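You operate a simulated robot arm through the tools that you are given. There is no shell and no other tool. Be economical: measure what you need, move in short steps, check, and stop when the job is done.

You are at the controls of a simulated two-armed robot. One attempt, no reset.

TASK
Wipe up the spill on the top of the check bench with the blue cloth and put it back.

The check looks at the end state, three seconds after you hand in, the way a careful person would. Anything else that was tipped, shoved, dropped, spilled or broken makes it a failure. Flat cloth is picked up by pressing the open fingertips on it (5 to 10 N) and closing them slowly along it; thin cloth reads only 2 to 8 mm in the jaws.

THE ROBOT
Two 6-joint arms with two-finger parallel grippers on one trunk, on a base that drives. Base frame: it is fixed to the floor where the robot stands at the start and does not move with it; the origin is under the middle of the robot, x ahead of it, y to its left, z up; the surface under the hand at the start is at about z = 0.88. Lengths are in m, angles in degrees, forces in N, time in s.
The left shoulder is at the start at [0.06, 0.187, 1.147], the right one opposite. With the tool pointing down near the work surface each hand reaches from about 0.26 to 0.62 m from the robot's upright axis, wherever it stands, measured 20 degrees to its own side. Payload 1.57 kg a hand.
The tool frame of a hand sits at the grasp point between the pads (the TCP): z along the fingers, y along the line on which they close. The tips reach 0.03 m beyond it. The gripper opens to 0.11 m. The fingers are 0.024 m wide and 0.012 m thick; the gripper's body (0.048 by 0.112 m) begins 0.078 m behind the TCP.
Orientation is told as [roll, pitch, yaw] about the base's x, y, z axes, in that order, counted from this pose: with the fingers straight down and closing along the base's y, the tool's x points along the base's -x, its y along +y and its z along -z.

THE INTERFACE
- The arms move only by the tool move_arm. It takes "left_commands", "right_commands" or both (then of equal length, played together; a hand with none holds still); each is a list of rows, each a list of 7 numbers: the shift along the tool's x, y, z in units of 25 mm (1.0 is 25 mm), then the turn, a rotation vector about the tool's x, y, z in units of 8 degrees (1.0 is 8 degrees), then the finger opening in m, from 0 to 0.11. In form: [[x, y, z, ax, ay, az, claw], ...]. A call has 1 to 8 rows; each row shifts and turns the commanded pose from where the row before left it, along the tool's axes as they then stand. A call with a number of a shift or a turn outside -1 to 1 is refused whole. A row lasts 0.2 s, in which the tool goes at most 0.05 m and 8.6 degrees; a call with a longer step from one row to the next is refused whole, and so is a gripper value outside its range. A pose out of reach is approached as far as the arm can. The call stops where the force on the tool passes 40 N (or 10 N more than at its start, if that is more) or the arm is blocked; 0.2 s more then pass. The fingers move at their own pace (about 0.153 m/s each) and stop on an object; they squeeze with about 36 N. The grip force told is the motor's: it shows also when the fingers shut on nothing. Time passes only in rows, and 0.2 s behind the last, so rows that do not move let the fingers close. It gives the time, the measured TCP pose, the force on the tool (base axes), the opening and the grip force at its end, in the units of the frame above (readings bear some noise), with the torque about the TCP (base axes, N m) and any sound that the robot's microphone picked up, and new pictures: "show" is both (left out), scene, wrist or none (wrist: the cameras of the hands that moved).
- Cameras (640 x 400 px; columns grow to the right, rows downward): "scene" is now at [0.0042, 0.0066, 1.678]; the picture's right is [0.01, -1.00, 0.00], its down [-0.86, -0.01, -0.51] and it looks along [0.51, 0.00, -0.86] (base axes); focal length 266 px, centre (320, 200). "left" rides on the left gripper at [0.07, -0.016, -0.141] in its tool frame; the picture's right is [0.23, 0.97, 0.00], its down [-0.86, 0.20, -0.48] and it looks along [-0.47, 0.11, 0.88] (tool axes); focal length 222 px, centre (320, 200). "right" rides on the right gripper at [0.07, 0.016, -0.141] in its tool frame; the picture's right is [-0.23, 0.97, 0.00], its down [-0.86, -0.20, -0.48] and it looks along [-0.47, -0.11, 0.88] (tool axes); focal length 222 px, centre (320, 200). There is no depth. A picture from a camera that has moved, and an enlarged one, comes with that camera's place and axes in the base frame and with its lens. The place of the scene camera against the robot may be out by one fixed shift of up to 0.012 m in any direction.
- move_column(by): slides the trunk up (or, below 0, down) by that many m; the arms and the scene camera ride with it, the base frame stays. It gives what a move gives, with no picture.
- roll_base(legs): drives the robot by 1 to 6 legs, each [ahead, left, turn to the left] in m, m and degrees, along the robot's own axes; the way and the turn of a leg run together, so that a leg with both is an arc; at most 1.5 m and 180 degrees a leg. The arms and the cameras ride along, it lands a little off, and it stops where it bumps. It gives what a move gives, and a new picture of the scene camera.
- aim_head(pan, tilt): turns the head with the scene camera to pan (to the left, within 86 degrees either way) and tilt (down, from -29 to 69), counted from straight ahead of the robot. It gives what a move gives, and a new picture of the scene camera.
- close_up(camera, box): a new picture of the part [left, top, right, bottom] of that camera's present view, enlarged. The clock stands still meanwhile.
- sign_off(): hands the job in; it is judged then, once.

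Go step by step. Nothing tells you exact positions but the pictures and the camera data: compare them with the known pose of the tool, close in by small moves and look again before you grip or let go. The budget is 120 turns and 260 pictures, counting those below and the enlarged ones. Unless the task says otherwise, let go and move clear before handing in, and close with one line.

The tools are called after "Request:" as name(argument=value, ...) on one line, values as JSON. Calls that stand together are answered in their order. move_arm: Moves the arms, as the interface text tells. Its arguments: {"type":"object","properties":{"left_commands":{"type":"array"},"right_commands":{"type":"array"},"show":{"type":"string","enum":["both","scene","wrist","none"]}},"required":[]} The other tools are called the same way: move_column (by) slides the trunk up or down; roll_base (legs) drives the base; aim_head (pan, tilt) turns the head that bears the scene camera; close_up (camera, box) takes an enlarged picture of a part of a camera's view; sign_off () hands the job in.

At the start:

```text
clock: 0.0
left_eef_pos: [0.4054, 0.3195, 1.134]
left_tool_rot: [0.0, 0.0, 0.0]
left_force: [-0.5, 0.7, 0.9]
left_ft_torque: [0.0, 0.01, 0.02]
left_grip_width: 0.1101
left_gripper_force: 0.1
right_eef_pos: [0.4817, -0.1032, 1.065]
right_tool_rot: [0.0, 0.1, 0.0]
right_force: [0.1, 0.1, 0.2]
right_ft_torque: [-0.01, 0.01, 0.0]
right_grip_width: 0.11
right_gripper_force: 0.1
trunk travel left (down, up): [-0.775, 0.215]
robot x, y, heading: [-0.0002, -0.0006, -0.2]
head pan, tilt: [0.5, 59.6]
```

scene: 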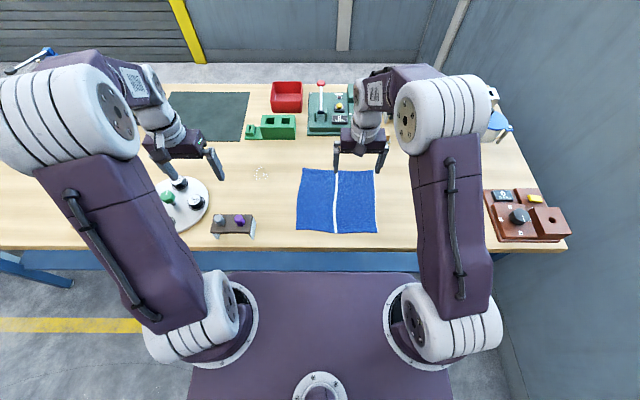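
right: 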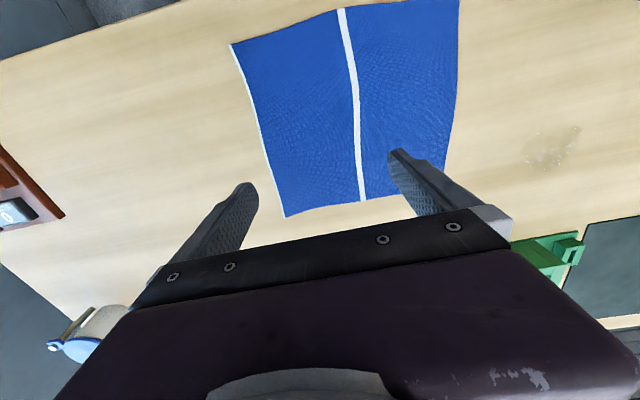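
left: 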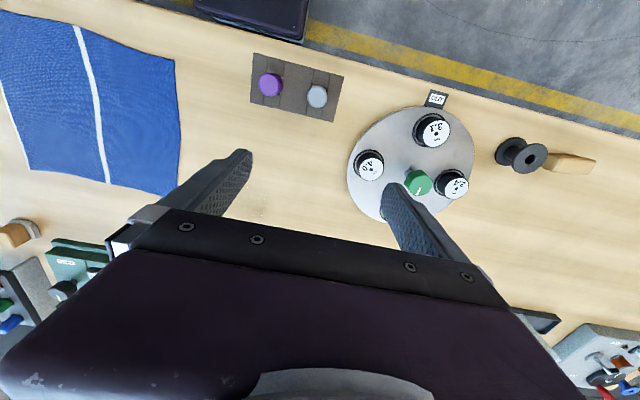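

I see a bench with a blue cloth in front of the right hand and a faint stain left of it (scene about 262,174). I'll look closer and glance around to make sure which bench is meant.

Request:
close_up(camera="scene", box=[200, 130, 400, 255])

Request:
close_up(camera="right", box=[400, 80, 640, 230])

Request:
aim_head(pan=60, tilt=35)

Request:
aim_head(pan=-60, tilt=35)

Request:
aim_head(pan=0, tilt=60)

```text
3.20 times, centred on (300, 192) of scene
camera zoom: at [0.0042, 0.0066, 1.678], right [0.01, -1.0, 0.0], down [-0.86, -0.01, -0.51], along [0.51, 0.0, -0.86], focal length 851 px, centre (384, 224)
```

zoom: 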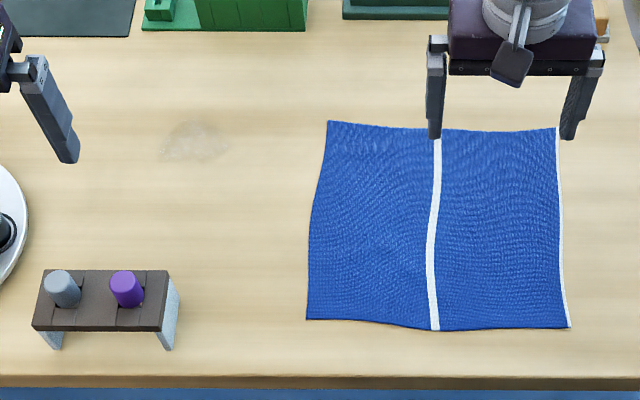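

```text
2.67 times, centred on (520, 155) of right
camera zoom: at [0.4115, -0.0877, 1.2071], right [0.23, 0.97, 0.0], down [0.86, -0.2, 0.48], along [0.47, -0.11, -0.88], focal length 592 px, centre (-213, 320)
```

zoom: 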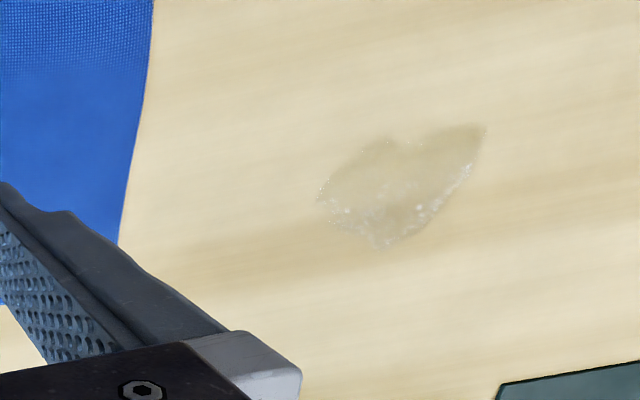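

```text
clock: 1.3
left_eef_pos: [0.4036, 0.3187, 1.1344]
left_tool_rot: [0.0, 0.1, 0.0]
left_force: [-0.2, -1.0, 0.4]
left_ft_torque: [-0.02, 0.01, 0.0]
left_grip_width: 0.1099
left_gripper_force: 0.0
right_eef_pos: [0.4819, -0.1022, 1.0638]
right_tool_rot: [0.0, 0.0, 0.0]
right_force: [0.5, -0.1, 0.8]
right_ft_torque: [-0.03, 0.0, 0.01]
right_grip_width: 0.11
right_gripper_force: 0.0
trunk travel left (down, up): [-0.775, 0.215]
robot x, y, heading: [-0.0011, 0.0009, -0.0]
head pan, tilt: [60.0, 35.0]
camera scene: at [-0.0188, 0.0823, 1.7118], right [0.87, -0.5, 0.0], down [-0.29, -0.5, -0.82], along [0.41, 0.71, -0.57], focal length 266 px, centre (320, 200)
```

scene: 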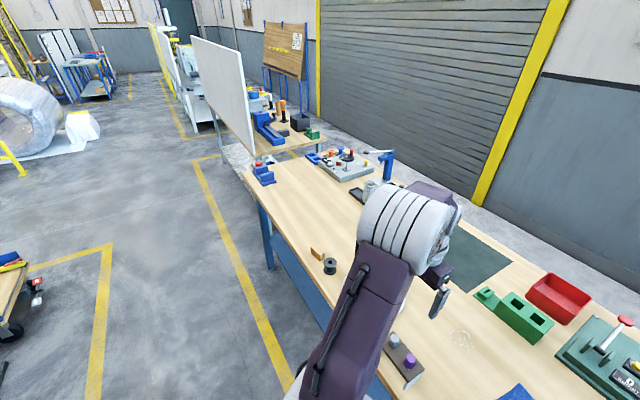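

```text
clock: 3.3
left_eef_pos: [0.4044, 0.3174, 1.1349]
left_tool_rot: [0.0, 0.0, -0.1]
left_force: [-0.2, 0.2, -0.1]
left_ft_torque: [0.02, 0.0, 0.0]
left_grip_width: 0.1097
left_gripper_force: 0.0
right_eef_pos: [0.4813, -0.1033, 1.0644]
right_tool_rot: [0.0, 0.1, 0.0]
right_force: [0.5, -0.4, 0.0]
right_ft_torque: [-0.01, -0.01, 0.04]
right_grip_width: 0.1099
right_gripper_force: 0.0
trunk travel left (down, up): [-0.775, 0.215]
robot x, y, heading: [0.0001, -0.0021, -0.2]
head pan, tilt: [-60.0, 35.0]
camera scene: at [-0.0188, -0.0702, 1.7118], right [-0.87, -0.5, 0.0], down [-0.29, 0.5, -0.82], along [0.41, -0.71, -0.57], focal length 266 px, centre (320, 200)
```

scene: 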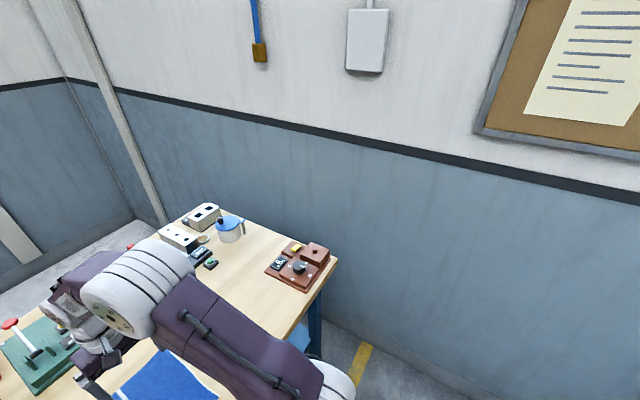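

```text
clock: 4.6
left_eef_pos: [0.4037, 0.3193, 1.1345]
left_tool_rot: [0.0, -0.1, 0.0]
left_force: [-0.4, 0.5, -0.8]
left_ft_torque: [0.0, -0.01, -0.02]
left_grip_width: 0.1101
left_gripper_force: 0.0
right_eef_pos: [0.482, -0.1039, 1.0646]
right_tool_rot: [0.0, 0.0, 0.0]
right_force: [-0.3, 0.2, -0.4]
right_ft_torque: [0.0, 0.03, 0.02]
right_grip_width: 0.11
right_gripper_force: 0.1
trunk travel left (down, up): [-0.775, 0.215]
robot x, y, heading: [-0.0002, -0.0003, -0.0]
head pan, tilt: [0.0, 60.0]
camera scene: at [0.0038, 0.006, 1.6775], right [0.0, -1.0, 0.0], down [-0.87, 0.0, -0.5], along [0.5, 0.0, -0.87], focal length 266 px, centre (320, 200)
```

scene: 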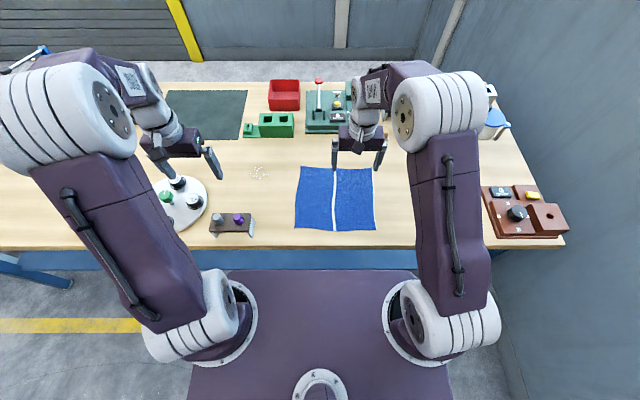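

The bench top is at z≈0.88; the spill spans about x 0.55–0.62, y 0.18–0.26, and the cloth x 0.36–0.61, y −0.19–0.08. First I test whether the left hand can reach over the spill.

Request:
move_arm(left_commands=[[-1, -0.5, 0.85, 0, 0, 0, 0.11], [-1, -0.5, 0.85, 0, 0, 0, 0.11], [-1, -0.5, 0.85, 0, 0, 0, 0.11], [-1, -0.5, 0.85, 0, 0, 0, 0.11], [-1, -0.5, 0.85, 0, 0, 0, 0.11], [-1, -0.5, 0.85, 0, 0, 0, 0.11], [-1, -0.5, 0.85, 0, 0, 0, 0.11], [-1, -0.5, 0.85, 0, 0, 0, 0.11]])

```text
clock: 6.4
left_eef_pos: [0.5976, 0.2174, 0.9637]
left_tool_rot: [0.0, 0.2, 0.1]
left_force: [0.5, -0.3, -0.3]
left_ft_torque: [0.01, 0.02, 0.02]
left_grip_width: 0.1101
left_gripper_force: 0.0
left hand out of reach, approached as far as the arm can: row 8
right_eef_pos: [0.4829, -0.1034, 1.0638]
right_tool_rot: [0.0, 0.1, 0.0]
right_force: [-0.2, 0.1, -0.9]
right_ft_torque: [-0.01, 0.01, 0.01]
right_grip_width: 0.1103
right_gripper_force: 0.1
trunk travel left (down, up): [-0.775, 0.215]
robot x, y, heading: [-0.0005, 0.0014, -0.2]
head pan, tilt: [0.0, 60.0]
camera scene: at [0.0054, 0.006, 1.6776], right [0.0, -1.0, 0.0], down [-0.87, 0.0, -0.5], along [0.5, 0.0, -0.87], focal length 266 px, centre (320, 200)
camera left: at [0.5278, 0.2012, 1.1057], right [-0.23, 0.97, 0.0], down [0.86, 0.2, 0.48], along [0.46, 0.11, -0.88], focal length 222 px, centre (320, 200)
```

scene: 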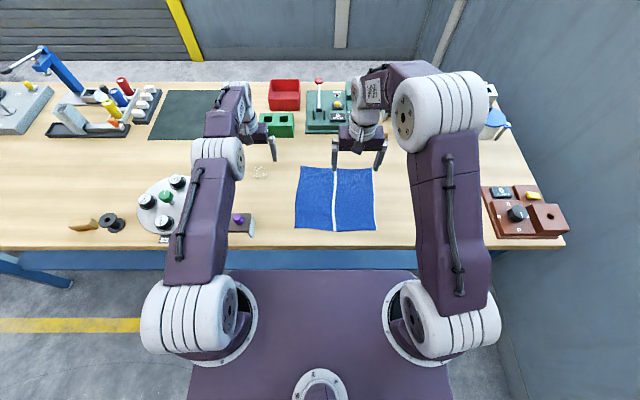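
left: 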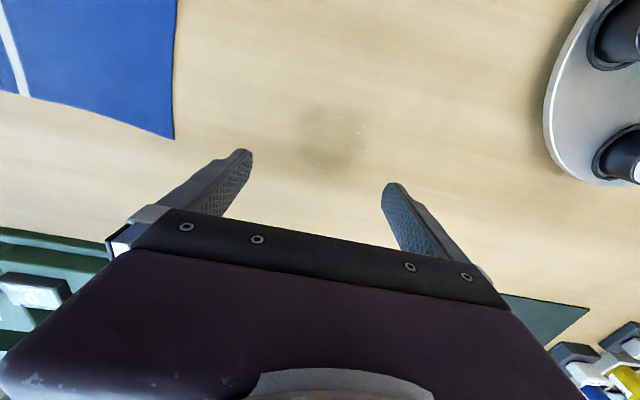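

The left hand just reaches (about x 0.60), which is enough. I move the left hand over the cloth's left edge with fingers narrowed, and the right hand aside.

Request:
move_arm(left_commands=[[0.34, -0.91, 0, 0, 0, 0, 0.04], [0.34, -0.91, 0, 0, 0, 0, 0.04], [0.34, -0.91, 0, 0, 0, 0, 0.04], [0.34, -0.91, 0, 0, 0, 0, 0.04], [0.34, -0.91, 0, 0, 0, 0, 0.04], [0.34, -0.91, 0, 0, 0, 0, 0.04], [0.34, -0.91, 0, 0, 0, 0, 0.04], [0.34, -0.91, 0.4, 0, 0, 0, 0.04]], right_commands=[[0, -1, 0, 0, 0, 0, 0.04], [0, -1, 0, 0, 0, 0, 0.04], [0, -1, 0, 0, 0, 0, 0.04], [0, -1, 0, 0, 0, 0, 0.04], [0, -1, 0, 0, 0, 0, 0.04], [0, -0.5, 0, 0, 0, 0, 0.04], [0, 0, 0, 0, 0, 0, 0.04], [0, 0, 0, 0, 0, 0, 0.04]])

```text
clock: 8.2
left_eef_pos: [0.5291, 0.0358, 0.9551]
left_tool_rot: [0.1, 0.0, -0.1]
left_force: [0.4, -0.2, -0.5]
left_ft_torque: [0.03, -0.01, 0.03]
left_grip_width: 0.0398
left_gripper_force: 0.0
right_eef_pos: [0.4826, -0.242, 1.0633]
right_tool_rot: [0.0, 0.0, 0.0]
right_force: [0.7, -0.6, -0.2]
right_ft_torque: [0.03, -0.03, -0.03]
right_grip_width: 0.0401
right_gripper_force: 0.1
trunk travel left (down, up): [-0.775, 0.215]
robot x, y, heading: [-0.0037, -0.0005, 0.0]
head pan, tilt: [0.0, 60.0]
camera scene: at [0.0038, 0.0049, 1.6775], right [0.0, -1.0, 0.0], down [-0.87, 0.0, -0.5], along [0.5, 0.0, -0.87], focal length 266 px, centre (320, 200)
camera right: at [0.4116, -0.2267, 1.2069], right [0.23, 0.97, 0.0], down [0.86, -0.2, 0.48], along [0.47, -0.11, -0.88], focal length 222 px, centre (320, 200)
camera left: at [0.4597, 0.0186, 1.0971], right [-0.23, 0.97, 0.0], down [0.85, 0.2, 0.48], along [0.47, 0.11, -0.88], focal length 222 px, centre (320, 200)
```

scene: 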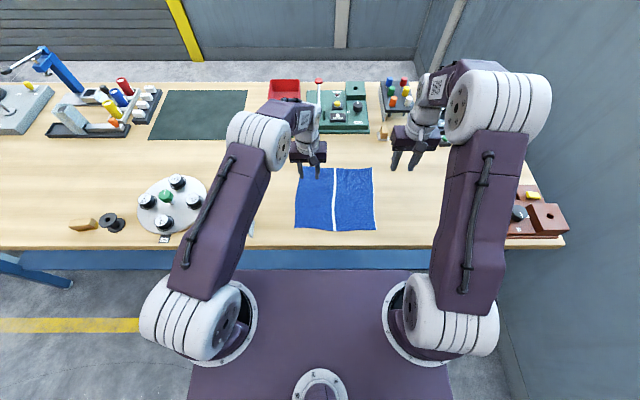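
right: 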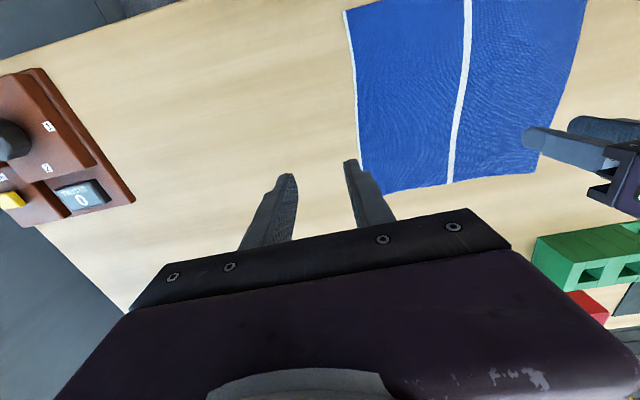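
left: 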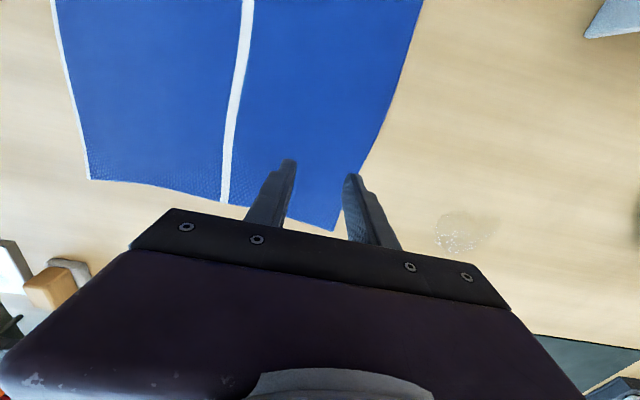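

The fingers straddle cloth just inside its left edge (edge at y≈0.081). I descend nearly to contact.

Request:
move_arm(left_commands=[[0, -0.1, 0.6, 0, 0, 0, 0.04], [0, -0.1, 0.6, 0, 0, 0, 0.04], [0, 0, 0.3, 0, 0, 0, 0.04], [0, 0, 0.12, 0, 0, 0, 0.04], [0, 0, 0, 0, 0, 0, 0.04]], show="wrist")

```text
clock: 9.4
left_eef_pos: [0.529, 0.0302, 0.9147]
left_tool_rot: [0.0, 0.0, 0.0]
left_force: [-0.4, 0.0, 0.8]
left_ft_torque: [0.01, 0.01, 0.0]
left_grip_width: 0.0402
left_gripper_force: 0.0
right_eef_pos: [0.4828, -0.2413, 1.0647]
right_tool_rot: [0.0, 0.1, -0.1]
right_force: [-1.3, 0.6, -0.4]
right_ft_torque: [0.0, 0.0, -0.02]
right_grip_width: 0.0397
right_gripper_force: 0.1
trunk travel left (down, up): [-0.775, 0.215]
robot x, y, heading: [-0.0015, 0.0008, 0.1]
head pan, tilt: [0.0, 60.0]
camera left: at [0.4593, 0.0143, 1.0562], right [-0.23, 0.97, 0.0], down [0.85, 0.2, 0.48], along [0.47, 0.11, -0.88], focal length 222 px, centre (320, 200)
```

left: 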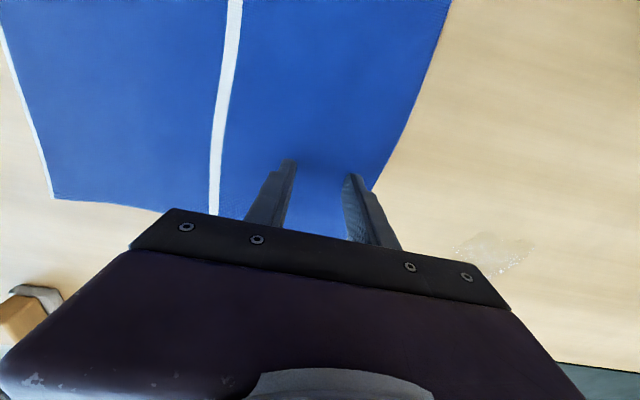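

Not yet touching. I press down in small steps.

Request:
move_arm(left_commands=[[0, 0, 0.08, 0, 0, 0, 0.04], [0, 0, 0.06, 0, 0, 0, 0.04], [0, 0, 0, 0, 0, 0, 0.04]], show="none")

```text
clock: 10.2
left_eef_pos: [0.5289, 0.0314, 0.9121]
left_tool_rot: [0.0, 0.0, 0.0]
left_force: [-0.1, 0.8, 3.0]
left_ft_torque: [0.04, 0.0, 0.0]
left_grip_width: 0.0403
left_gripper_force: 0.1
right_eef_pos: [0.4811, -0.2407, 1.066]
right_tool_rot: [0.0, 0.1, 0.1]
right_force: [0.4, -0.6, 0.0]
right_ft_torque: [0.01, 0.01, 0.0]
right_grip_width: 0.0399
right_gripper_force: 0.0
trunk travel left (down, up): [-0.775, 0.215]
robot x, y, heading: [-0.0024, 0.0023, 0.1]
head pan, tilt: [0.0, 60.0]
```

Request:
move_arm(left_commands=[[0, 0, 0.08, 0, 0, 0, 0.04], [0, 0, 0.0, 0, 0, 0, 0.04]], show="none")

```text
clock: 10.8
left_eef_pos: [0.5292, 0.0315, 0.9112]
left_tool_rot: [0.0, -0.4, 0.0]
left_force: [4.0, 1.2, 18.2]
left_ft_torque: [0.23, -0.06, -0.06]
left_grip_width: 0.0402
left_gripper_force: 0.0
right_eef_pos: [0.481, -0.242, 1.0652]
right_tool_rot: [0.0, -0.2, 0.1]
right_force: [0.1, 0.6, -0.2]
right_ft_torque: [0.02, -0.01, 0.0]
right_grip_width: 0.0402
right_gripper_force: 0.1
trunk travel left (down, up): [-0.775, 0.215]
robot x, y, heading: [-0.0034, 0.0024, 0.3]
head pan, tilt: [0.0, 60.0]
```

Force is 18 N; I ease back 1 mm to get about 8 N, then close slowly.

Request:
move_arm(left_commands=[[0, 0, -0.045, 0, 0, 0, 0.04], [0, 0, 0.0, 0, 0, 0, 0.04]], show="none")

Request:
move_arm(left_commands=[[0, 0, 0, 0, 0, 0, 0.036], [0, 0, 0, 0, 0, 0, 0.032], [0, 0, 0, 0, 0, 0, 0.028], [0, 0, 0, 0, 0, 0, 0.024], [0, 0, 0, 0, 0, 0, 0.02], [0, 0, 0, 0, 0, 0, 0.016], [0, 0, 0, 0, 0, 0, 0.012]], show="wrist")

```text
clock: 11.4
left_eef_pos: [0.528, 0.0312, 0.9106]
left_tool_rot: [0.1, -0.1, 0.0]
left_force: [4.6, 1.3, 16.3]
left_ft_torque: [0.18, -0.14, 0.01]
left_grip_width: 0.0402
left_gripper_force: 0.2
right_eef_pos: [0.4818, -0.2418, 1.065]
right_tool_rot: [0.0, 0.0, 0.0]
right_force: [-0.5, 0.8, -0.3]
right_ft_torque: [-0.01, -0.02, 0.0]
right_grip_width: 0.0399
right_gripper_force: 0.1
trunk travel left (down, up): [-0.775, 0.215]
robot x, y, heading: [0.0025, -0.0019, 0.1]
head pan, tilt: [0.0, 60.0]
```

```text
clock: 13.0
left_eef_pos: [0.5277, 0.0316, 0.9113]
left_tool_rot: [0.0, 0.0, 0.0]
left_force: [-1.3, -0.1, 15.2]
left_ft_torque: [0.09, 0.06, 0.04]
left_grip_width: 0.0127
left_gripper_force: 0.8
right_eef_pos: [0.481, -0.2405, 1.0644]
right_tool_rot: [-0.1, -0.1, 0.0]
right_force: [0.7, 0.6, 0.6]
right_ft_torque: [0.01, 0.01, 0.01]
right_grip_width: 0.04
right_gripper_force: 0.1
trunk travel left (down, up): [-0.775, 0.215]
robot x, y, heading: [0.004, 0.0011, -0.2]
head pan, tilt: [0.0, 60.0]
camera left: at [0.457, 0.0144, 1.053], right [-0.23, 0.97, 0.0], down [0.85, 0.2, 0.48], along [0.47, 0.11, -0.88], focal length 222 px, centre (320, 200)
```

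left: 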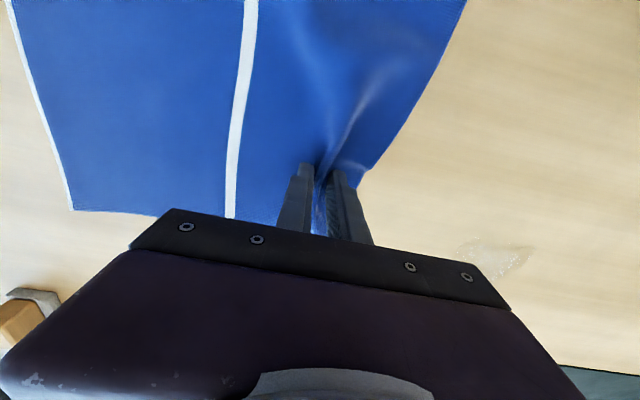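

A fold has gathered between the fingers. I close fully.

Request:
move_arm(left_commands=[[0, 0, 0, 0, 0, 0, 0.008], [0, 0, 0, 0, 0, 0, 0.004], [0, 0, 0, 0, 0, 0, 0], [0, 0, -0.05, 0, 0, 0, 0], [0, 0, 0, 0, 0, 0, 0]], show="wrist")

```text
clock: 14.2
left_eef_pos: [0.5277, 0.0318, 0.911]
left_tool_rot: [0.1, 0.0, 0.0]
left_force: [-1.3, 1.4, 5.1]
left_ft_torque: [0.05, 0.01, -0.02]
left_grip_width: 0.0066
left_gripper_force: 26.2
right_eef_pos: [0.4808, -0.241, 1.0656]
right_tool_rot: [0.0, 0.1, -0.1]
right_force: [0.6, 0.0, -0.5]
right_ft_torque: [-0.02, -0.01, 0.03]
right_grip_width: 0.0398
right_gripper_force: 0.0
trunk travel left (down, up): [-0.775, 0.215]
robot x, y, heading: [0.0007, -0.0006, -0.2]
head pan, tilt: [0.0, 60.0]
camera left: at [0.4577, 0.0146, 1.0533], right [-0.23, 0.97, 0.0], down [0.86, 0.2, 0.48], along [0.47, 0.11, -0.88], focal length 222 px, centre (320, 200)
```

left: 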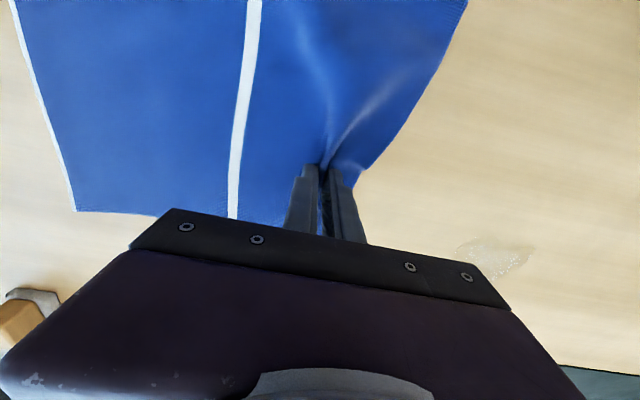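

Cloth is held (6.6 mm, 26 N). I drag it low toward the spill.

Request:
move_arm(left_commands=[[0, 0.4, -0.06, 0, 0, 0, 0], [-0.3, 0.7, 0, 0, 0, 0, 0], [-0.3, 0.7, 0, 0, 0, 0, 0], [-0.3, 0.7, 0, 0, 0, 0, 0], [-0.3, 0.7, 0, 0, 0, 0, 0], [0, 0, 0, 0, 0, 0, 0]])

```text
clock: 15.6
left_eef_pos: [0.5593, 0.1112, 0.913]
left_tool_rot: [0.0, -0.1, -0.1]
left_force: [-0.1, -0.1, 0.9]
left_ft_torque: [0.0, -0.02, 0.0]
left_grip_width: 0.0019
left_gripper_force: 23.7
right_eef_pos: [0.4825, -0.242, 1.0634]
right_tool_rot: [0.0, 0.0, -0.1]
right_force: [0.2, 0.0, 0.5]
right_ft_torque: [0.05, 0.01, -0.02]
right_grip_width: 0.04
right_gripper_force: 0.1
trunk travel left (down, up): [-0.775, 0.215]
robot x, y, heading: [0.0029, -0.0015, 0.1]
head pan, tilt: [0.0, 60.0]
camera scene: at [0.0036, 0.0055, 1.6775], right [0.0, -1.0, 0.0], down [-0.87, 0.0, -0.5], along [0.5, 0.0, -0.87], focal length 266 px, centre (320, 200)
camera left: at [0.489, 0.0941, 1.0553], right [-0.23, 0.97, 0.0], down [0.86, 0.2, 0.48], along [0.47, 0.11, -0.88], focal length 222 px, centre (320, 200)
```

scene: 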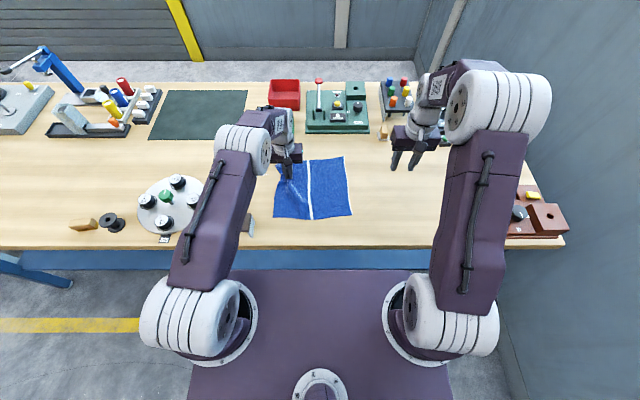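
left: 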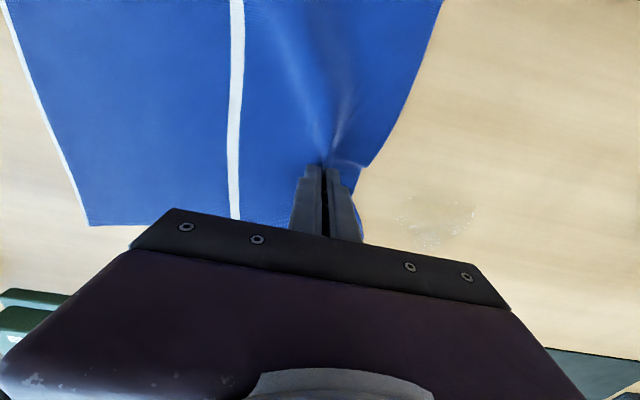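

It slides well. I continue over the spill, pressing lightly.

Request:
move_arm(left_commands=[[-0.5, 0.3, 0.04, 0, 0, 0, 0], [-0.5, 0.5, 0.04, 0, 0, 0, 0], [-0.3, 0.6, 0, 0, 0, 0, 0], [0, 0.8, 0, 0, 0, 0, 0], [0, 0.8, 0, 0, 0, 0, 0], [0, 0, 0, 0, 0, 0, 0]])

```text
clock: 17.0
left_eef_pos: [0.5904, 0.1857, 0.9122]
left_tool_rot: [0.1, -0.1, 0.0]
left_force: [0.2, -1.0, 5.3]
left_ft_torque: [-0.04, 0.0, 0.02]
left_grip_width: 0.0023
left_gripper_force: 23.8
right_eef_pos: [0.4793, -0.2429, 1.0643]
right_tool_rot: [0.0, 0.0, 0.0]
right_force: [0.8, 0.4, -0.8]
right_ft_torque: [-0.01, 0.0, -0.03]
right_grip_width: 0.0401
right_gripper_force: 0.1
trunk travel left (down, up): [-0.775, 0.215]
robot x, y, heading: [-0.0036, 0.0041, -0.2]
head pan, tilt: [0.0, 60.0]
camera scene: at [0.0028, 0.0049, 1.6775], right [0.0, -1.0, 0.0], down [-0.87, 0.0, -0.5], along [0.5, 0.0, -0.87], focal length 266 px, centre (320, 200)
camera left: at [0.5208, 0.1685, 1.0537], right [-0.23, 0.97, 0.0], down [0.85, 0.2, 0.48], along [0.47, 0.11, -0.88], focal length 222 px, centre (320, 200)
```

scene: 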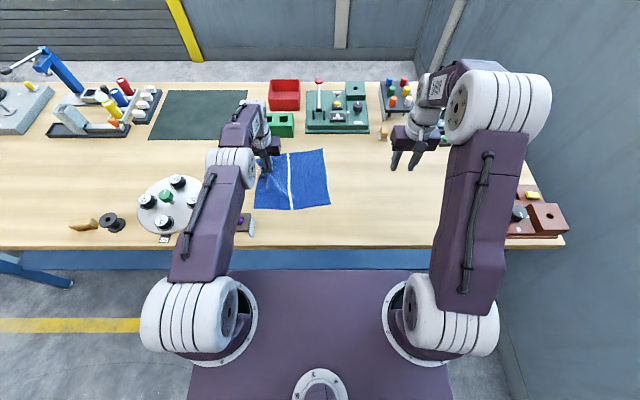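
left: 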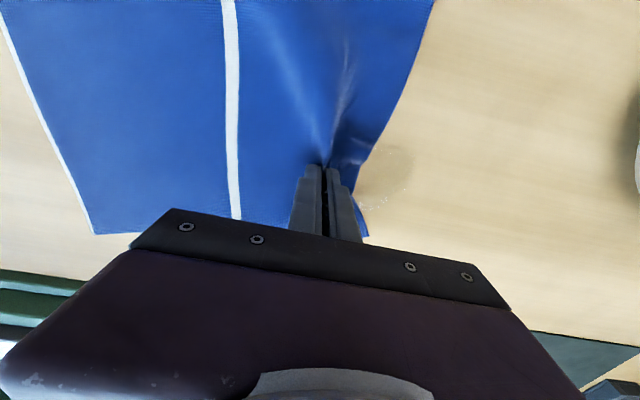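

The cloth is now entering the spill and clears the block. I continue across it.

Request:
move_arm(left_commands=[[0, 0.7, 0, 0, 0, 0, 0], [0, 0.7, 0, 0, 0, 0, 0], [0, 0.7, 0, 0, 0, 0, 0], [0, 0.7, 0, 0, 0, 0, 0], [0, 0.6, 0, 0, 0, 0, 0], [0, 0, 0, 0, 0, 0, 0]])

```text
clock: 18.4
left_eef_pos: [0.5838, 0.27, 0.9125]
left_tool_rot: [-0.1, 0.1, 0.0]
left_force: [-0.9, -0.3, 2.7]
left_ft_torque: [-0.04, 0.02, 0.0]
left_grip_width: 0.0025
left_gripper_force: 23.5
left hand out of reach, approached as far as the arm can: row 5
right_eef_pos: [0.4818, -0.2418, 1.0638]
right_tool_rot: [0.0, 0.0, 0.0]
right_force: [0.1, -0.5, -1.2]
right_ft_torque: [-0.02, 0.01, 0.01]
right_grip_width: 0.04
right_gripper_force: 0.1
trunk travel left (down, up): [-0.775, 0.215]
robot x, y, heading: [0.0009, -0.0018, 0.1]
head pan, tilt: [0.0, 60.0]
camera scene: at [0.0034, 0.0054, 1.6775], right [0.0, -1.0, 0.0], down [-0.87, 0.0, -0.5], along [0.5, 0.0, -0.87], focal length 266 px, centre (320, 200)
camera left: at [0.5146, 0.2535, 1.0541], right [-0.23, 0.97, 0.0], down [0.86, 0.2, 0.48], along [0.47, 0.11, -0.88], focal length 222 px, centre (320, 200)
```

scene: 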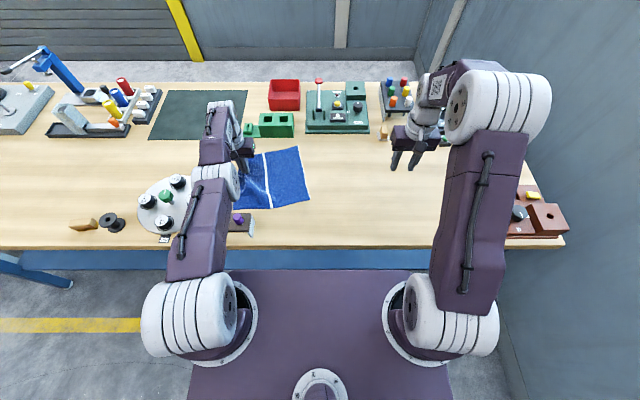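
left: 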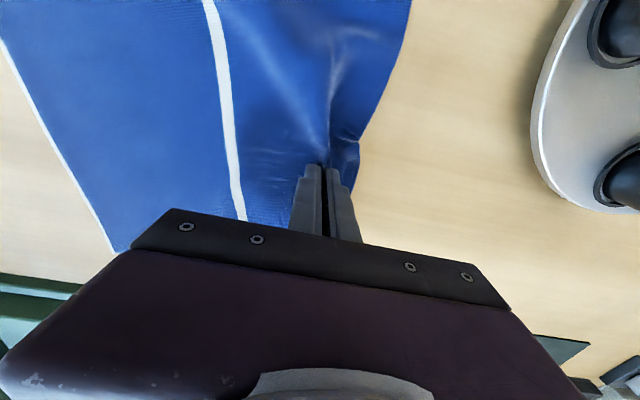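

The cloth covers the spill. I scrub back and forth over it with light pressure.

Request:
move_arm(left_commands=[[0.2, -0.6, 0.04, 0, 0, 0, 0], [0.2, -0.7, 0.02, 0, 0, 0, 0], [0.4, -0.7, 0, 0, 0, 0, 0], [0.2, -0.7, 0, 0, 0, 0, 0], [0, -0.7, 0, 0, 0, 0, 0], [0, 0, 0, 0, 0, 0, 0]])

```text
clock: 19.4
left_eef_pos: [0.5884, 0.2068, 0.9117]
left_tool_rot: [0.3, -0.4, 0.2]
left_force: [-7.6, 3.3, 18.6]
left_ft_torque: [0.11, 0.29, -0.03]
left_grip_width: 0.0024
left_gripper_force: 23.7
left hand out of reach, approached as far as the arm can: row 1, 2, 3, 4
right_eef_pos: [0.4797, -0.2417, 1.0645]
right_tool_rot: [0.1, -0.1, 0.1]
right_force: [-0.1, -0.5, -0.5]
right_ft_torque: [0.03, 0.02, 0.01]
right_grip_width: 0.04
right_gripper_force: 0.0
trunk travel left (down, up): [-0.775, 0.215]
robot x, y, heading: [-0.0001, -0.0004, 0.1]
head pan, tilt: [0.0, 60.0]
stopped in row 5 (left hand): the force on the tool passed its limit at 42 N (the readings are from after the stop); the commanded pose is now the measured one
camera scene: at [-0.0001, 0.0042, 1.6774], right [0.0, -1.0, 0.0], down [-0.86, 0.0, -0.5], along [0.5, 0.0, -0.86], focal length 266 px, centre (320, 200)
camera left: at [0.5172, 0.1903, 1.0526], right [-0.23, 0.97, 0.0], down [0.85, 0.2, 0.49], along [0.47, 0.12, -0.87], focal length 222 px, centre (320, 200)
```

scene: 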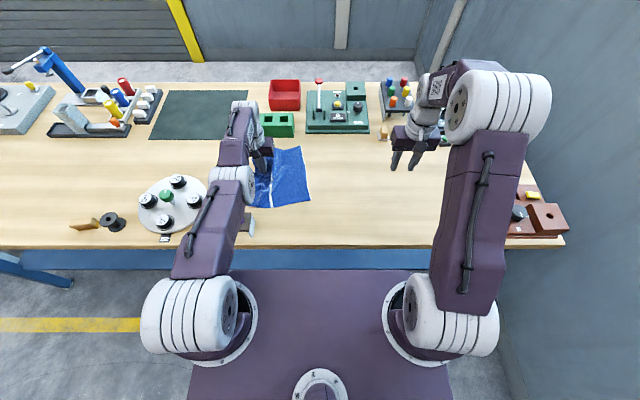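
left: 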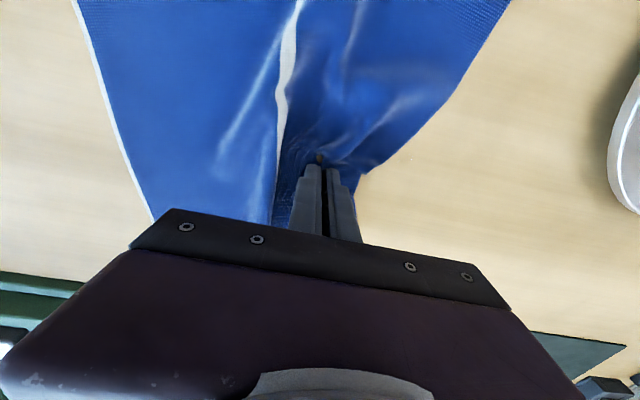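

Too much pressure near the reach limit; I ease up and stroke out again at smaller x, then check the exposed area.

Request:
move_arm(left_commands=[[0.2, 0, -0.06, 0, 0, 0, 0], [0.6, 0.2, 0, 0, 0, 0, 0], [0.2, 0.6, 0, 0, 0, 0, 0], [0, 0.7, 0, 0, 0, 0, 0], [0, 0.6, 0, 0, 0, 0, 0], [0, 0, 0, 0, 0, 0, 0]])

Request:
move_arm(left_commands=[[0, -0.6, 0, 0, 0, 0, 0], [-0.2, -0.7, 0, 0, 0, 0, 0], [0, -0.7, 0, 0, 0, 0, 0], [0, -0.7, 0, 0, 0, 0, 0], [0, -0.7, 0, 0, 0, 0, 0], [0, -0.7, 0, 0, 0, 0, 0], [0, 0, 0, 0, 0, 0, 0]])

Request:
close_up(camera="left", box=[320, 80, 560, 230])

```text
clock: 20.3
left_eef_pos: [0.5899, 0.2253, 0.9115]
left_tool_rot: [-0.2, -0.9, -0.1]
left_force: [-4.7, -9.9, 24.1]
left_ft_torque: [-0.32, 0.3, 0.05]
left_grip_width: 0.0023
left_gripper_force: 23.4
left hand out of reach, approached as far as the arm can: row 1, 2, 3
right_eef_pos: [0.4788, -0.2424, 1.067]
right_tool_rot: [0.0, -0.2, -0.1]
right_force: [-0.5, 0.2, -0.2]
right_ft_torque: [-0.06, 0.04, 0.01]
right_grip_width: 0.04
right_gripper_force: 0.0
trunk travel left (down, up): [-0.775, 0.215]
robot x, y, heading: [0.0018, 0.0007, 0.0]
head pan, tilt: [0.0, 60.0]
stopped in row 4 (left hand): the force on the tool passed its limit at 42 N (the readings are from after the stop); the commanded pose is now the measured one
camera scene: at [-0.0011, 0.0057, 1.6775], right [0.0, -1.0, 0.0], down [-0.86, 0.0, -0.5], along [0.5, 0.0, -0.86], focal length 266 px, centre (320, 200)
camera left: at [0.5168, 0.2086, 1.0521], right [-0.22, 0.97, -0.01], down [0.85, 0.2, 0.49], along [0.48, 0.1, -0.87], focal length 222 px, centre (320, 200)
```

scene: 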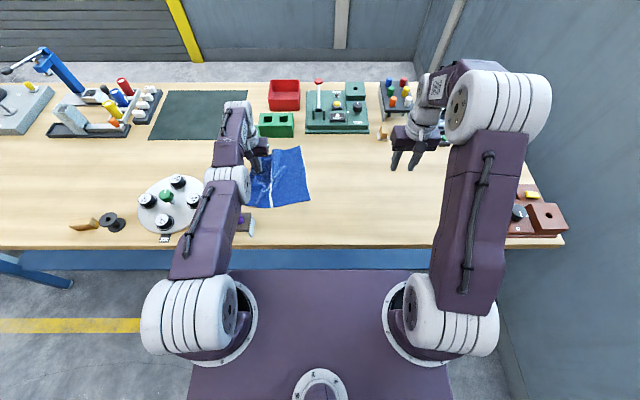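
left: 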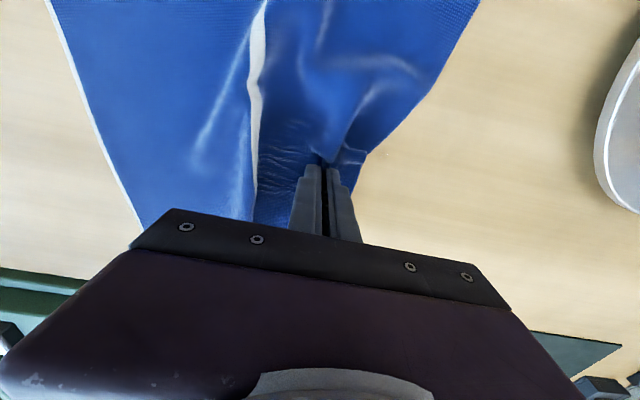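

```text
clock: 21.3
left_eef_pos: [0.5942, 0.1637, 0.9104]
left_tool_rot: [0.2, -0.8, 0.0]
left_force: [-7.7, 3.4, 17.7]
left_ft_torque: [0.08, 0.33, -0.03]
left_grip_width: 0.002
left_gripper_force: 24.1
right_eef_pos: [0.4794, -0.2416, 1.0643]
right_tool_rot: [-0.1, -0.1, 0.0]
right_force: [0.1, -0.6, 0.1]
right_ft_torque: [0.04, 0.05, 0.0]
right_grip_width: 0.0399
right_gripper_force: 0.0
trunk travel left (down, up): [-0.775, 0.215]
robot x, y, heading: [0.0027, 0.0028, 0.0]
head pan, tilt: [0.0, 60.0]
stopped in row 4 (left hand): the force on the tool passed its limit at 40 N (the readings are from after the stop); the commanded pose is now the measured one
camera scene: at [0.0003, 0.0048, 1.6772], right [0.0, -1.0, 0.0], down [-0.86, 0.0, -0.5], along [0.5, 0.0, -0.86], focal length 266 px, centre (320, 200)
camera left: at [0.5217, 0.1468, 1.052], right [-0.23, 0.97, 0.0], down [0.85, 0.2, 0.49], along [0.48, 0.11, -0.87], focal length 222 px, centre (320, 200)
```

scene: 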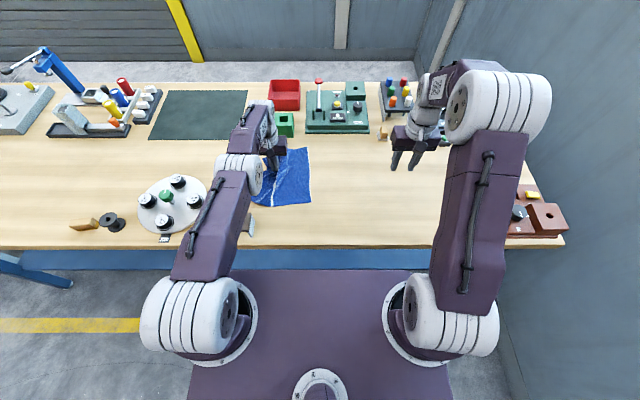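
left: 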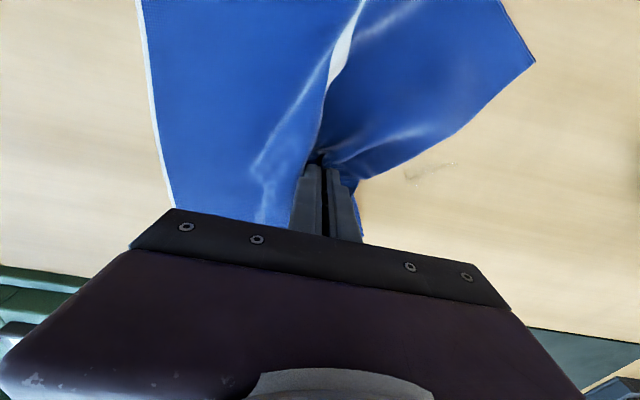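

```text
2.67 times, centred on (440, 155) of left
camera zoom: at [0.5217, 0.1468, 1.052], right [-0.23, 0.97, 0.0], down [0.85, 0.2, 0.49], along [0.48, 0.11, -0.87], focal length 592 px, centre (0, 320)
```

zoom: 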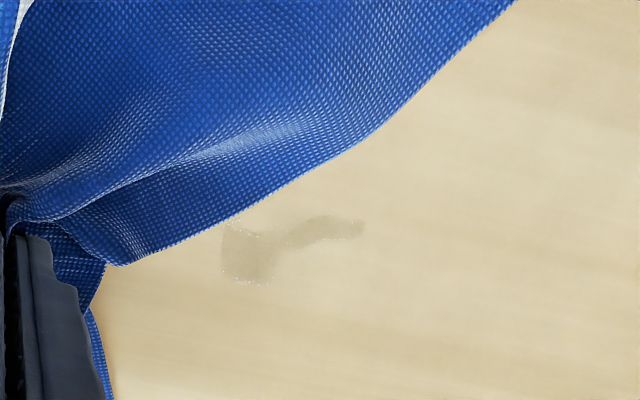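

Pressed stroking works: only a smear remains around x 0.555–0.58, y 0.23–0.265. I repeat the stroke at x≈0.565.

Request:
move_arm(left_commands=[[0.5, 0, -0.06, 0, 0, 0, 0], [0.6, 0.2, 0, 0, 0, 0, 0], [0.05, 0.6, 0, 0, 0, 0, 0], [0, 0.7, 0, 0, 0, 0, 0], [0, 0, 0, 0, 0, 0, 0]], show="none")

```text
clock: 22.5
left_eef_pos: [0.5659, 0.1995, 0.9112]
left_tool_rot: [0.1, -1.0, 0.0]
left_force: [0.2, -6.0, 14.3]
left_ft_torque: [-0.21, 0.07, 0.04]
left_grip_width: 0.0023
left_gripper_force: 23.3
right_eef_pos: [0.4801, -0.244, 1.0635]
right_tool_rot: [0.1, -0.1, -0.1]
right_force: [-0.6, -0.8, 0.3]
right_ft_torque: [0.01, 0.01, -0.01]
right_grip_width: 0.0401
right_gripper_force: 0.1
trunk travel left (down, up): [-0.775, 0.215]
robot x, y, heading: [0.0022, -0.0005, -0.0]
head pan, tilt: [0.0, 60.0]
```

Request:
move_arm(left_commands=[[0, 0.6, -0.01, 0, 0, 0, 0], [0, 0.7, 0, 0, 0, 0, 0], [0, 0.7, 0, 0, 0, 0, 0], [0.1, 0.7, 0, 0, 0, 0, 0], [0.3, 0.5, 0, 0, 0, 0, 0], [0, 0, 0, 0, 0, 0, 0]], show="wrist")

```text
clock: 23.9
left_eef_pos: [0.5578, 0.2806, 0.9115]
left_tool_rot: [0.2, -0.9, -0.1]
left_force: [5.7, -5.2, 17.3]
left_ft_torque: [-0.12, -0.11, 0.03]
left_grip_width: 0.0023
left_gripper_force: 23.4
right_eef_pos: [0.4821, -0.2437, 1.0653]
right_tool_rot: [0.1, -0.2, 0.0]
right_force: [1.4, 0.4, -0.5]
right_ft_torque: [-0.01, -0.01, 0.0]
right_grip_width: 0.04
right_gripper_force: 0.1
trunk travel left (down, up): [-0.775, 0.215]
robot x, y, heading: [-0.0033, 0.0011, -0.1]
head pan, tilt: [0.0, 60.0]
camera left: at [0.4842, 0.2636, 1.052], right [-0.23, 0.97, 0.0], down [0.85, 0.2, 0.49], along [0.48, 0.11, -0.87], focal length 222 px, centre (320, 200)
```

left: 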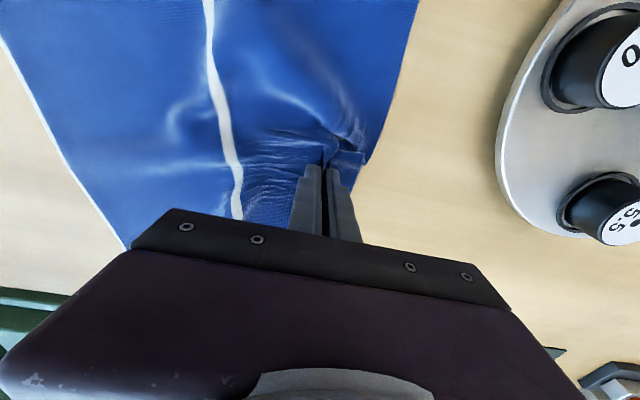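

Now stroke back along x≈0.55–0.56, with slightly less pressure.

Request:
move_arm(left_commands=[[0, 0, -0.03, 0, 0, 0, 0], [0.1, -0.6, 0, 0, 0, 0, 0], [0.1, -0.7, 0, 0, 0, 0, 0], [0, -0.7, 0, 0, 0, 0, 0], [0, -0.7, 0, 0, 0, 0, 0], [0, -0.7, 0, 0, 0, 0, 0], [0, 0, 0, 0, 0, 0, 0]], show="wrist")

Request:
close_up(camera="left", box=[320, 80, 560, 230])

```text
clock: 25.5
left_eef_pos: [0.5518, 0.1952, 0.9118]
left_tool_rot: [0.1, -0.7, 0.1]
left_force: [-1.4, 3.2, 11.4]
left_ft_torque: [0.11, 0.04, 0.02]
left_grip_width: 0.0022
left_gripper_force: 24.0
right_eef_pos: [0.481, -0.2399, 1.0643]
right_tool_rot: [0.0, -0.1, 0.0]
right_force: [0.0, 0.5, -0.3]
right_ft_torque: [0.0, 0.0, 0.01]
right_grip_width: 0.0401
right_gripper_force: 0.1
trunk travel left (down, up): [-0.775, 0.215]
robot x, y, heading: [-0.0006, -0.0006, 0.2]
head pan, tilt: [0.0, 60.0]
camera left: at [0.4788, 0.1792, 1.0523], right [-0.23, 0.97, 0.0], down [0.85, 0.2, 0.49], along [0.48, 0.11, -0.87], focal length 222 px, centre (320, 200)
```

left: 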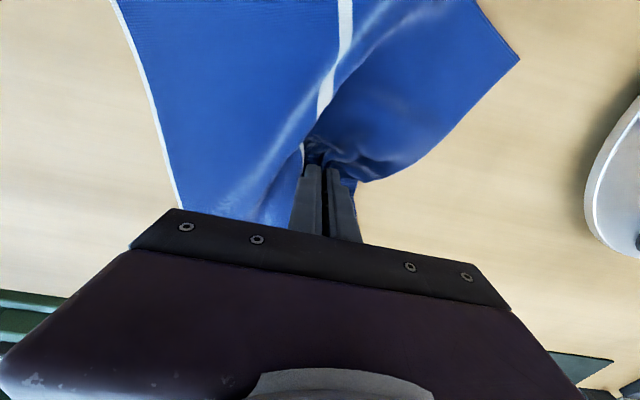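

```text
2.67 times, centred on (440, 155) of left
camera zoom: at [0.4788, 0.1792, 1.0523], right [-0.23, 0.97, 0.0], down [0.85, 0.2, 0.49], along [0.48, 0.11, -0.87], focal length 592 px, centre (0, 320)
```

zoom: 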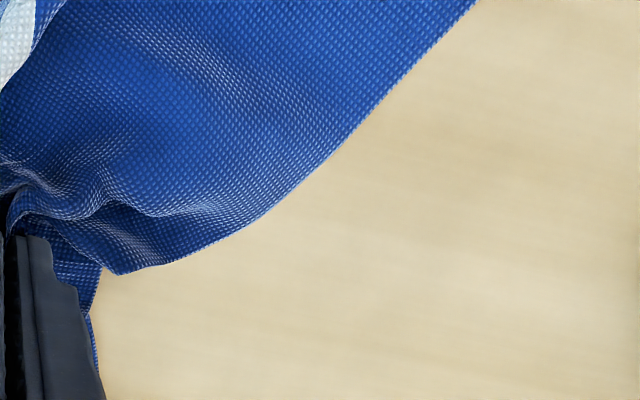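

The exposed area is clean. I pull the held edge outward again lightly to straighten the cloth, then I'll grip its right edge with the right hand for a two-handed return.

Request:
move_arm(left_commands=[[-0.3, 0.4, -0.08, 0, 0, 0, 0], [-0.3, 0.6, 0, 0, 0, 0, 0], [-0.3, 0.6, 0, 0, 0, 0, 0], [-0.3, 0.6, 0, 0, 0, 0, 0], [0, 0.6, 0, 0, 0, 0, 0], [0, 0.2, 0, 0, 0, 0, 0], [0, 0, 0, 0, 0, 0, 0]])

Request:
close_up(camera="scene", box=[200, 110, 400, 235])

```text
clock: 27.1
left_eef_pos: [0.5813, 0.2709, 0.9139]
left_tool_rot: [0.2, -0.8, 0.0]
left_force: [0.0, 0.6, -0.3]
left_ft_torque: [-0.02, -0.02, 0.0]
left_grip_width: 0.0024
left_gripper_force: 23.6
right_eef_pos: [0.4826, -0.2417, 1.0635]
right_tool_rot: [0.0, 0.0, 0.0]
right_force: [-0.4, -0.4, -0.3]
right_ft_torque: [0.05, 0.01, -0.04]
right_grip_width: 0.0401
right_gripper_force: 0.0
trunk travel left (down, up): [-0.775, 0.215]
robot x, y, heading: [0.0004, -0.0016, 0.1]
head pan, tilt: [0.0, 60.0]
camera scene: at [0.0041, 0.0059, 1.6775], right [0.0, -1.0, 0.0], down [-0.87, 0.0, -0.5], along [0.5, 0.0, -0.87], focal length 266 px, centre (320, 200)
camera left: at [0.5099, 0.2545, 1.0542], right [-0.23, 0.97, 0.0], down [0.85, 0.2, 0.49], along [0.48, 0.11, -0.87], focal length 222 px, centre (320, 200)
```

scene: 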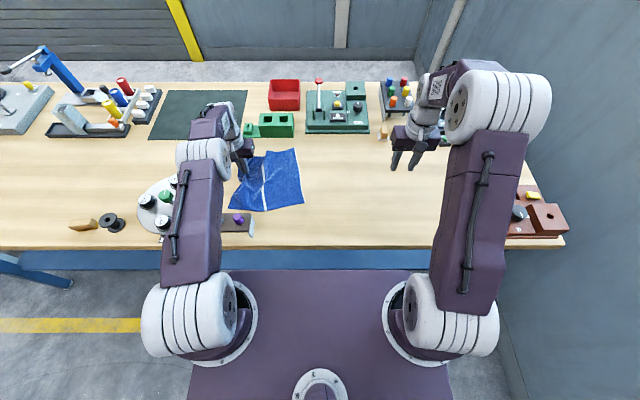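
left: 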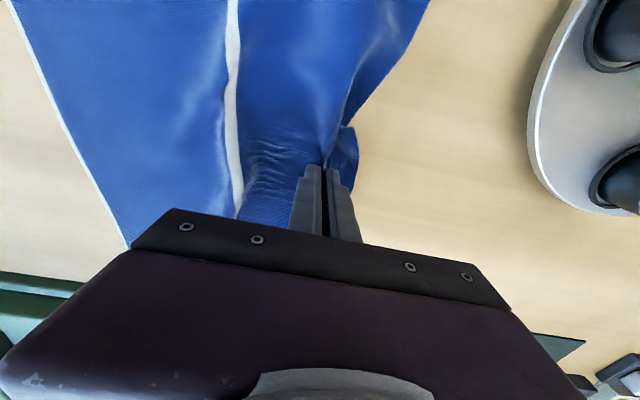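

```text
3.20 times, centred on (300, 172) of scene
camera zoom: at [0.0041, 0.0059, 1.6775], right [0.0, -1.0, 0.0], down [-0.87, 0.0, -0.5], along [0.5, 0.0, -0.87], focal length 851 px, centre (384, 288)
```

zoom: 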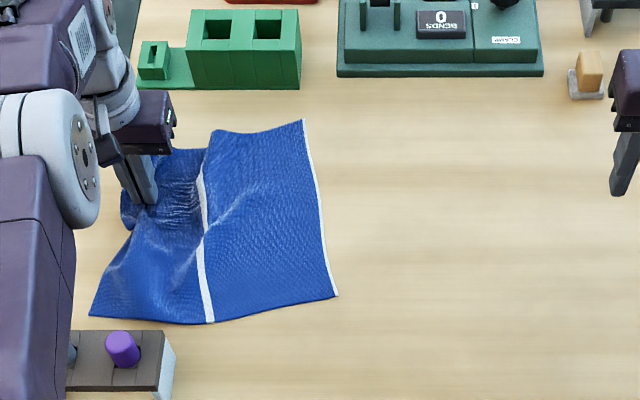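

The right edge runs from about (0.70, 0.10) to (0.45, 0.06), mostly beyond the right hand's reach. I let go with the left hand, lift, and will regrasp the cloth near its right edge with the left hand.

Request:
move_arm(left_commands=[[0, 0, 0, 0, 0, 0, 0.01], [0, 0, 0, 0, 0, 0, 0.03], [0, 0, -0.4, 0, 0, 0, 0.03], [0, 0, -0.8, 0, 0, 0, 0.03], [0, 0, -0.8, 0, 0, 0, 0.04], [0, -0.8, 0, 0, 0, 0, 0.04], [0.3, -0.9, 0, 0, 0, 0, 0.04], [0.3, -0.9, 0, 0, 0, 0, 0.04]])

Request:
close_up(camera="scene", box=[200, 110, 400, 235])

```text
clock: 28.9
left_eef_pos: [0.5656, 0.2061, 0.963]
left_tool_rot: [0.1, -0.7, 0.0]
left_force: [-0.3, 0.6, 0.4]
left_ft_torque: [0.04, -0.01, 0.01]
left_grip_width: 0.0401
left_gripper_force: 0.1
right_eef_pos: [0.481, -0.2438, 1.0639]
right_tool_rot: [0.0, 0.1, 0.0]
right_force: [0.2, 0.2, 1.0]
right_ft_torque: [0.02, 0.02, 0.04]
right_grip_width: 0.04
right_gripper_force: 0.0
trunk travel left (down, up): [-0.775, 0.215]
robot x, y, heading: [-0.0, 0.0033, 0.1]
head pan, tilt: [0.0, 60.0]
camera scene: at [0.0034, 0.0052, 1.6775], right [0.0, -1.0, 0.0], down [-0.87, 0.0, -0.5], along [0.5, 0.0, -0.87], focal length 266 px, centre (320, 200)
camera left: at [0.4936, 0.1887, 1.1042], right [-0.23, 0.97, 0.0], down [0.85, 0.2, 0.49], along [0.48, 0.11, -0.87], focal length 222 px, centre (320, 200)
```

scene: 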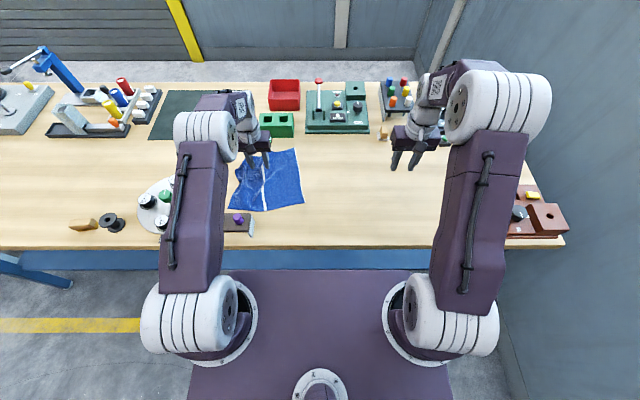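
left: 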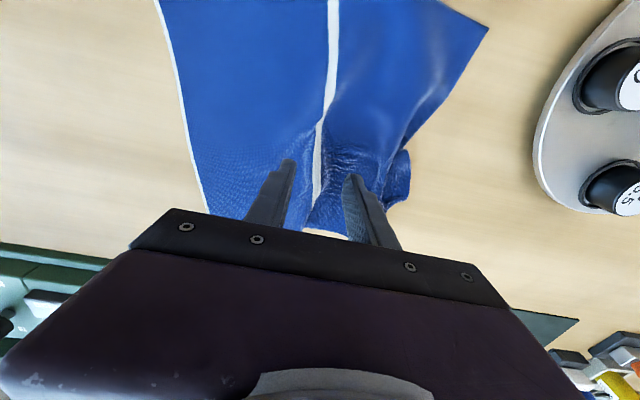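

```text
3.20 times, centred on (300, 172) of scene
camera zoom: at [0.0034, 0.0052, 1.6775], right [0.0, -1.0, 0.0], down [-0.87, 0.0, -0.5], along [0.5, 0.0, -0.87], focal length 851 px, centre (384, 288)
```

zoom: 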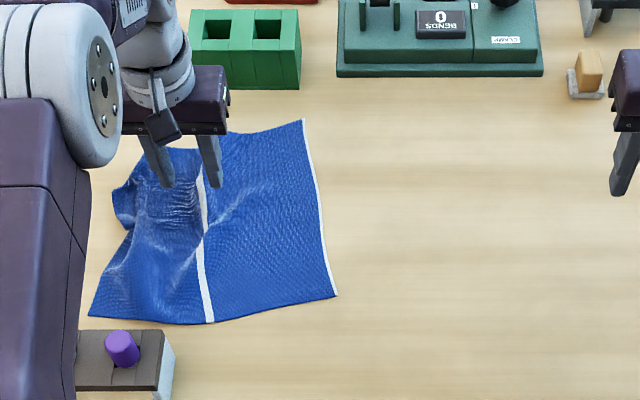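

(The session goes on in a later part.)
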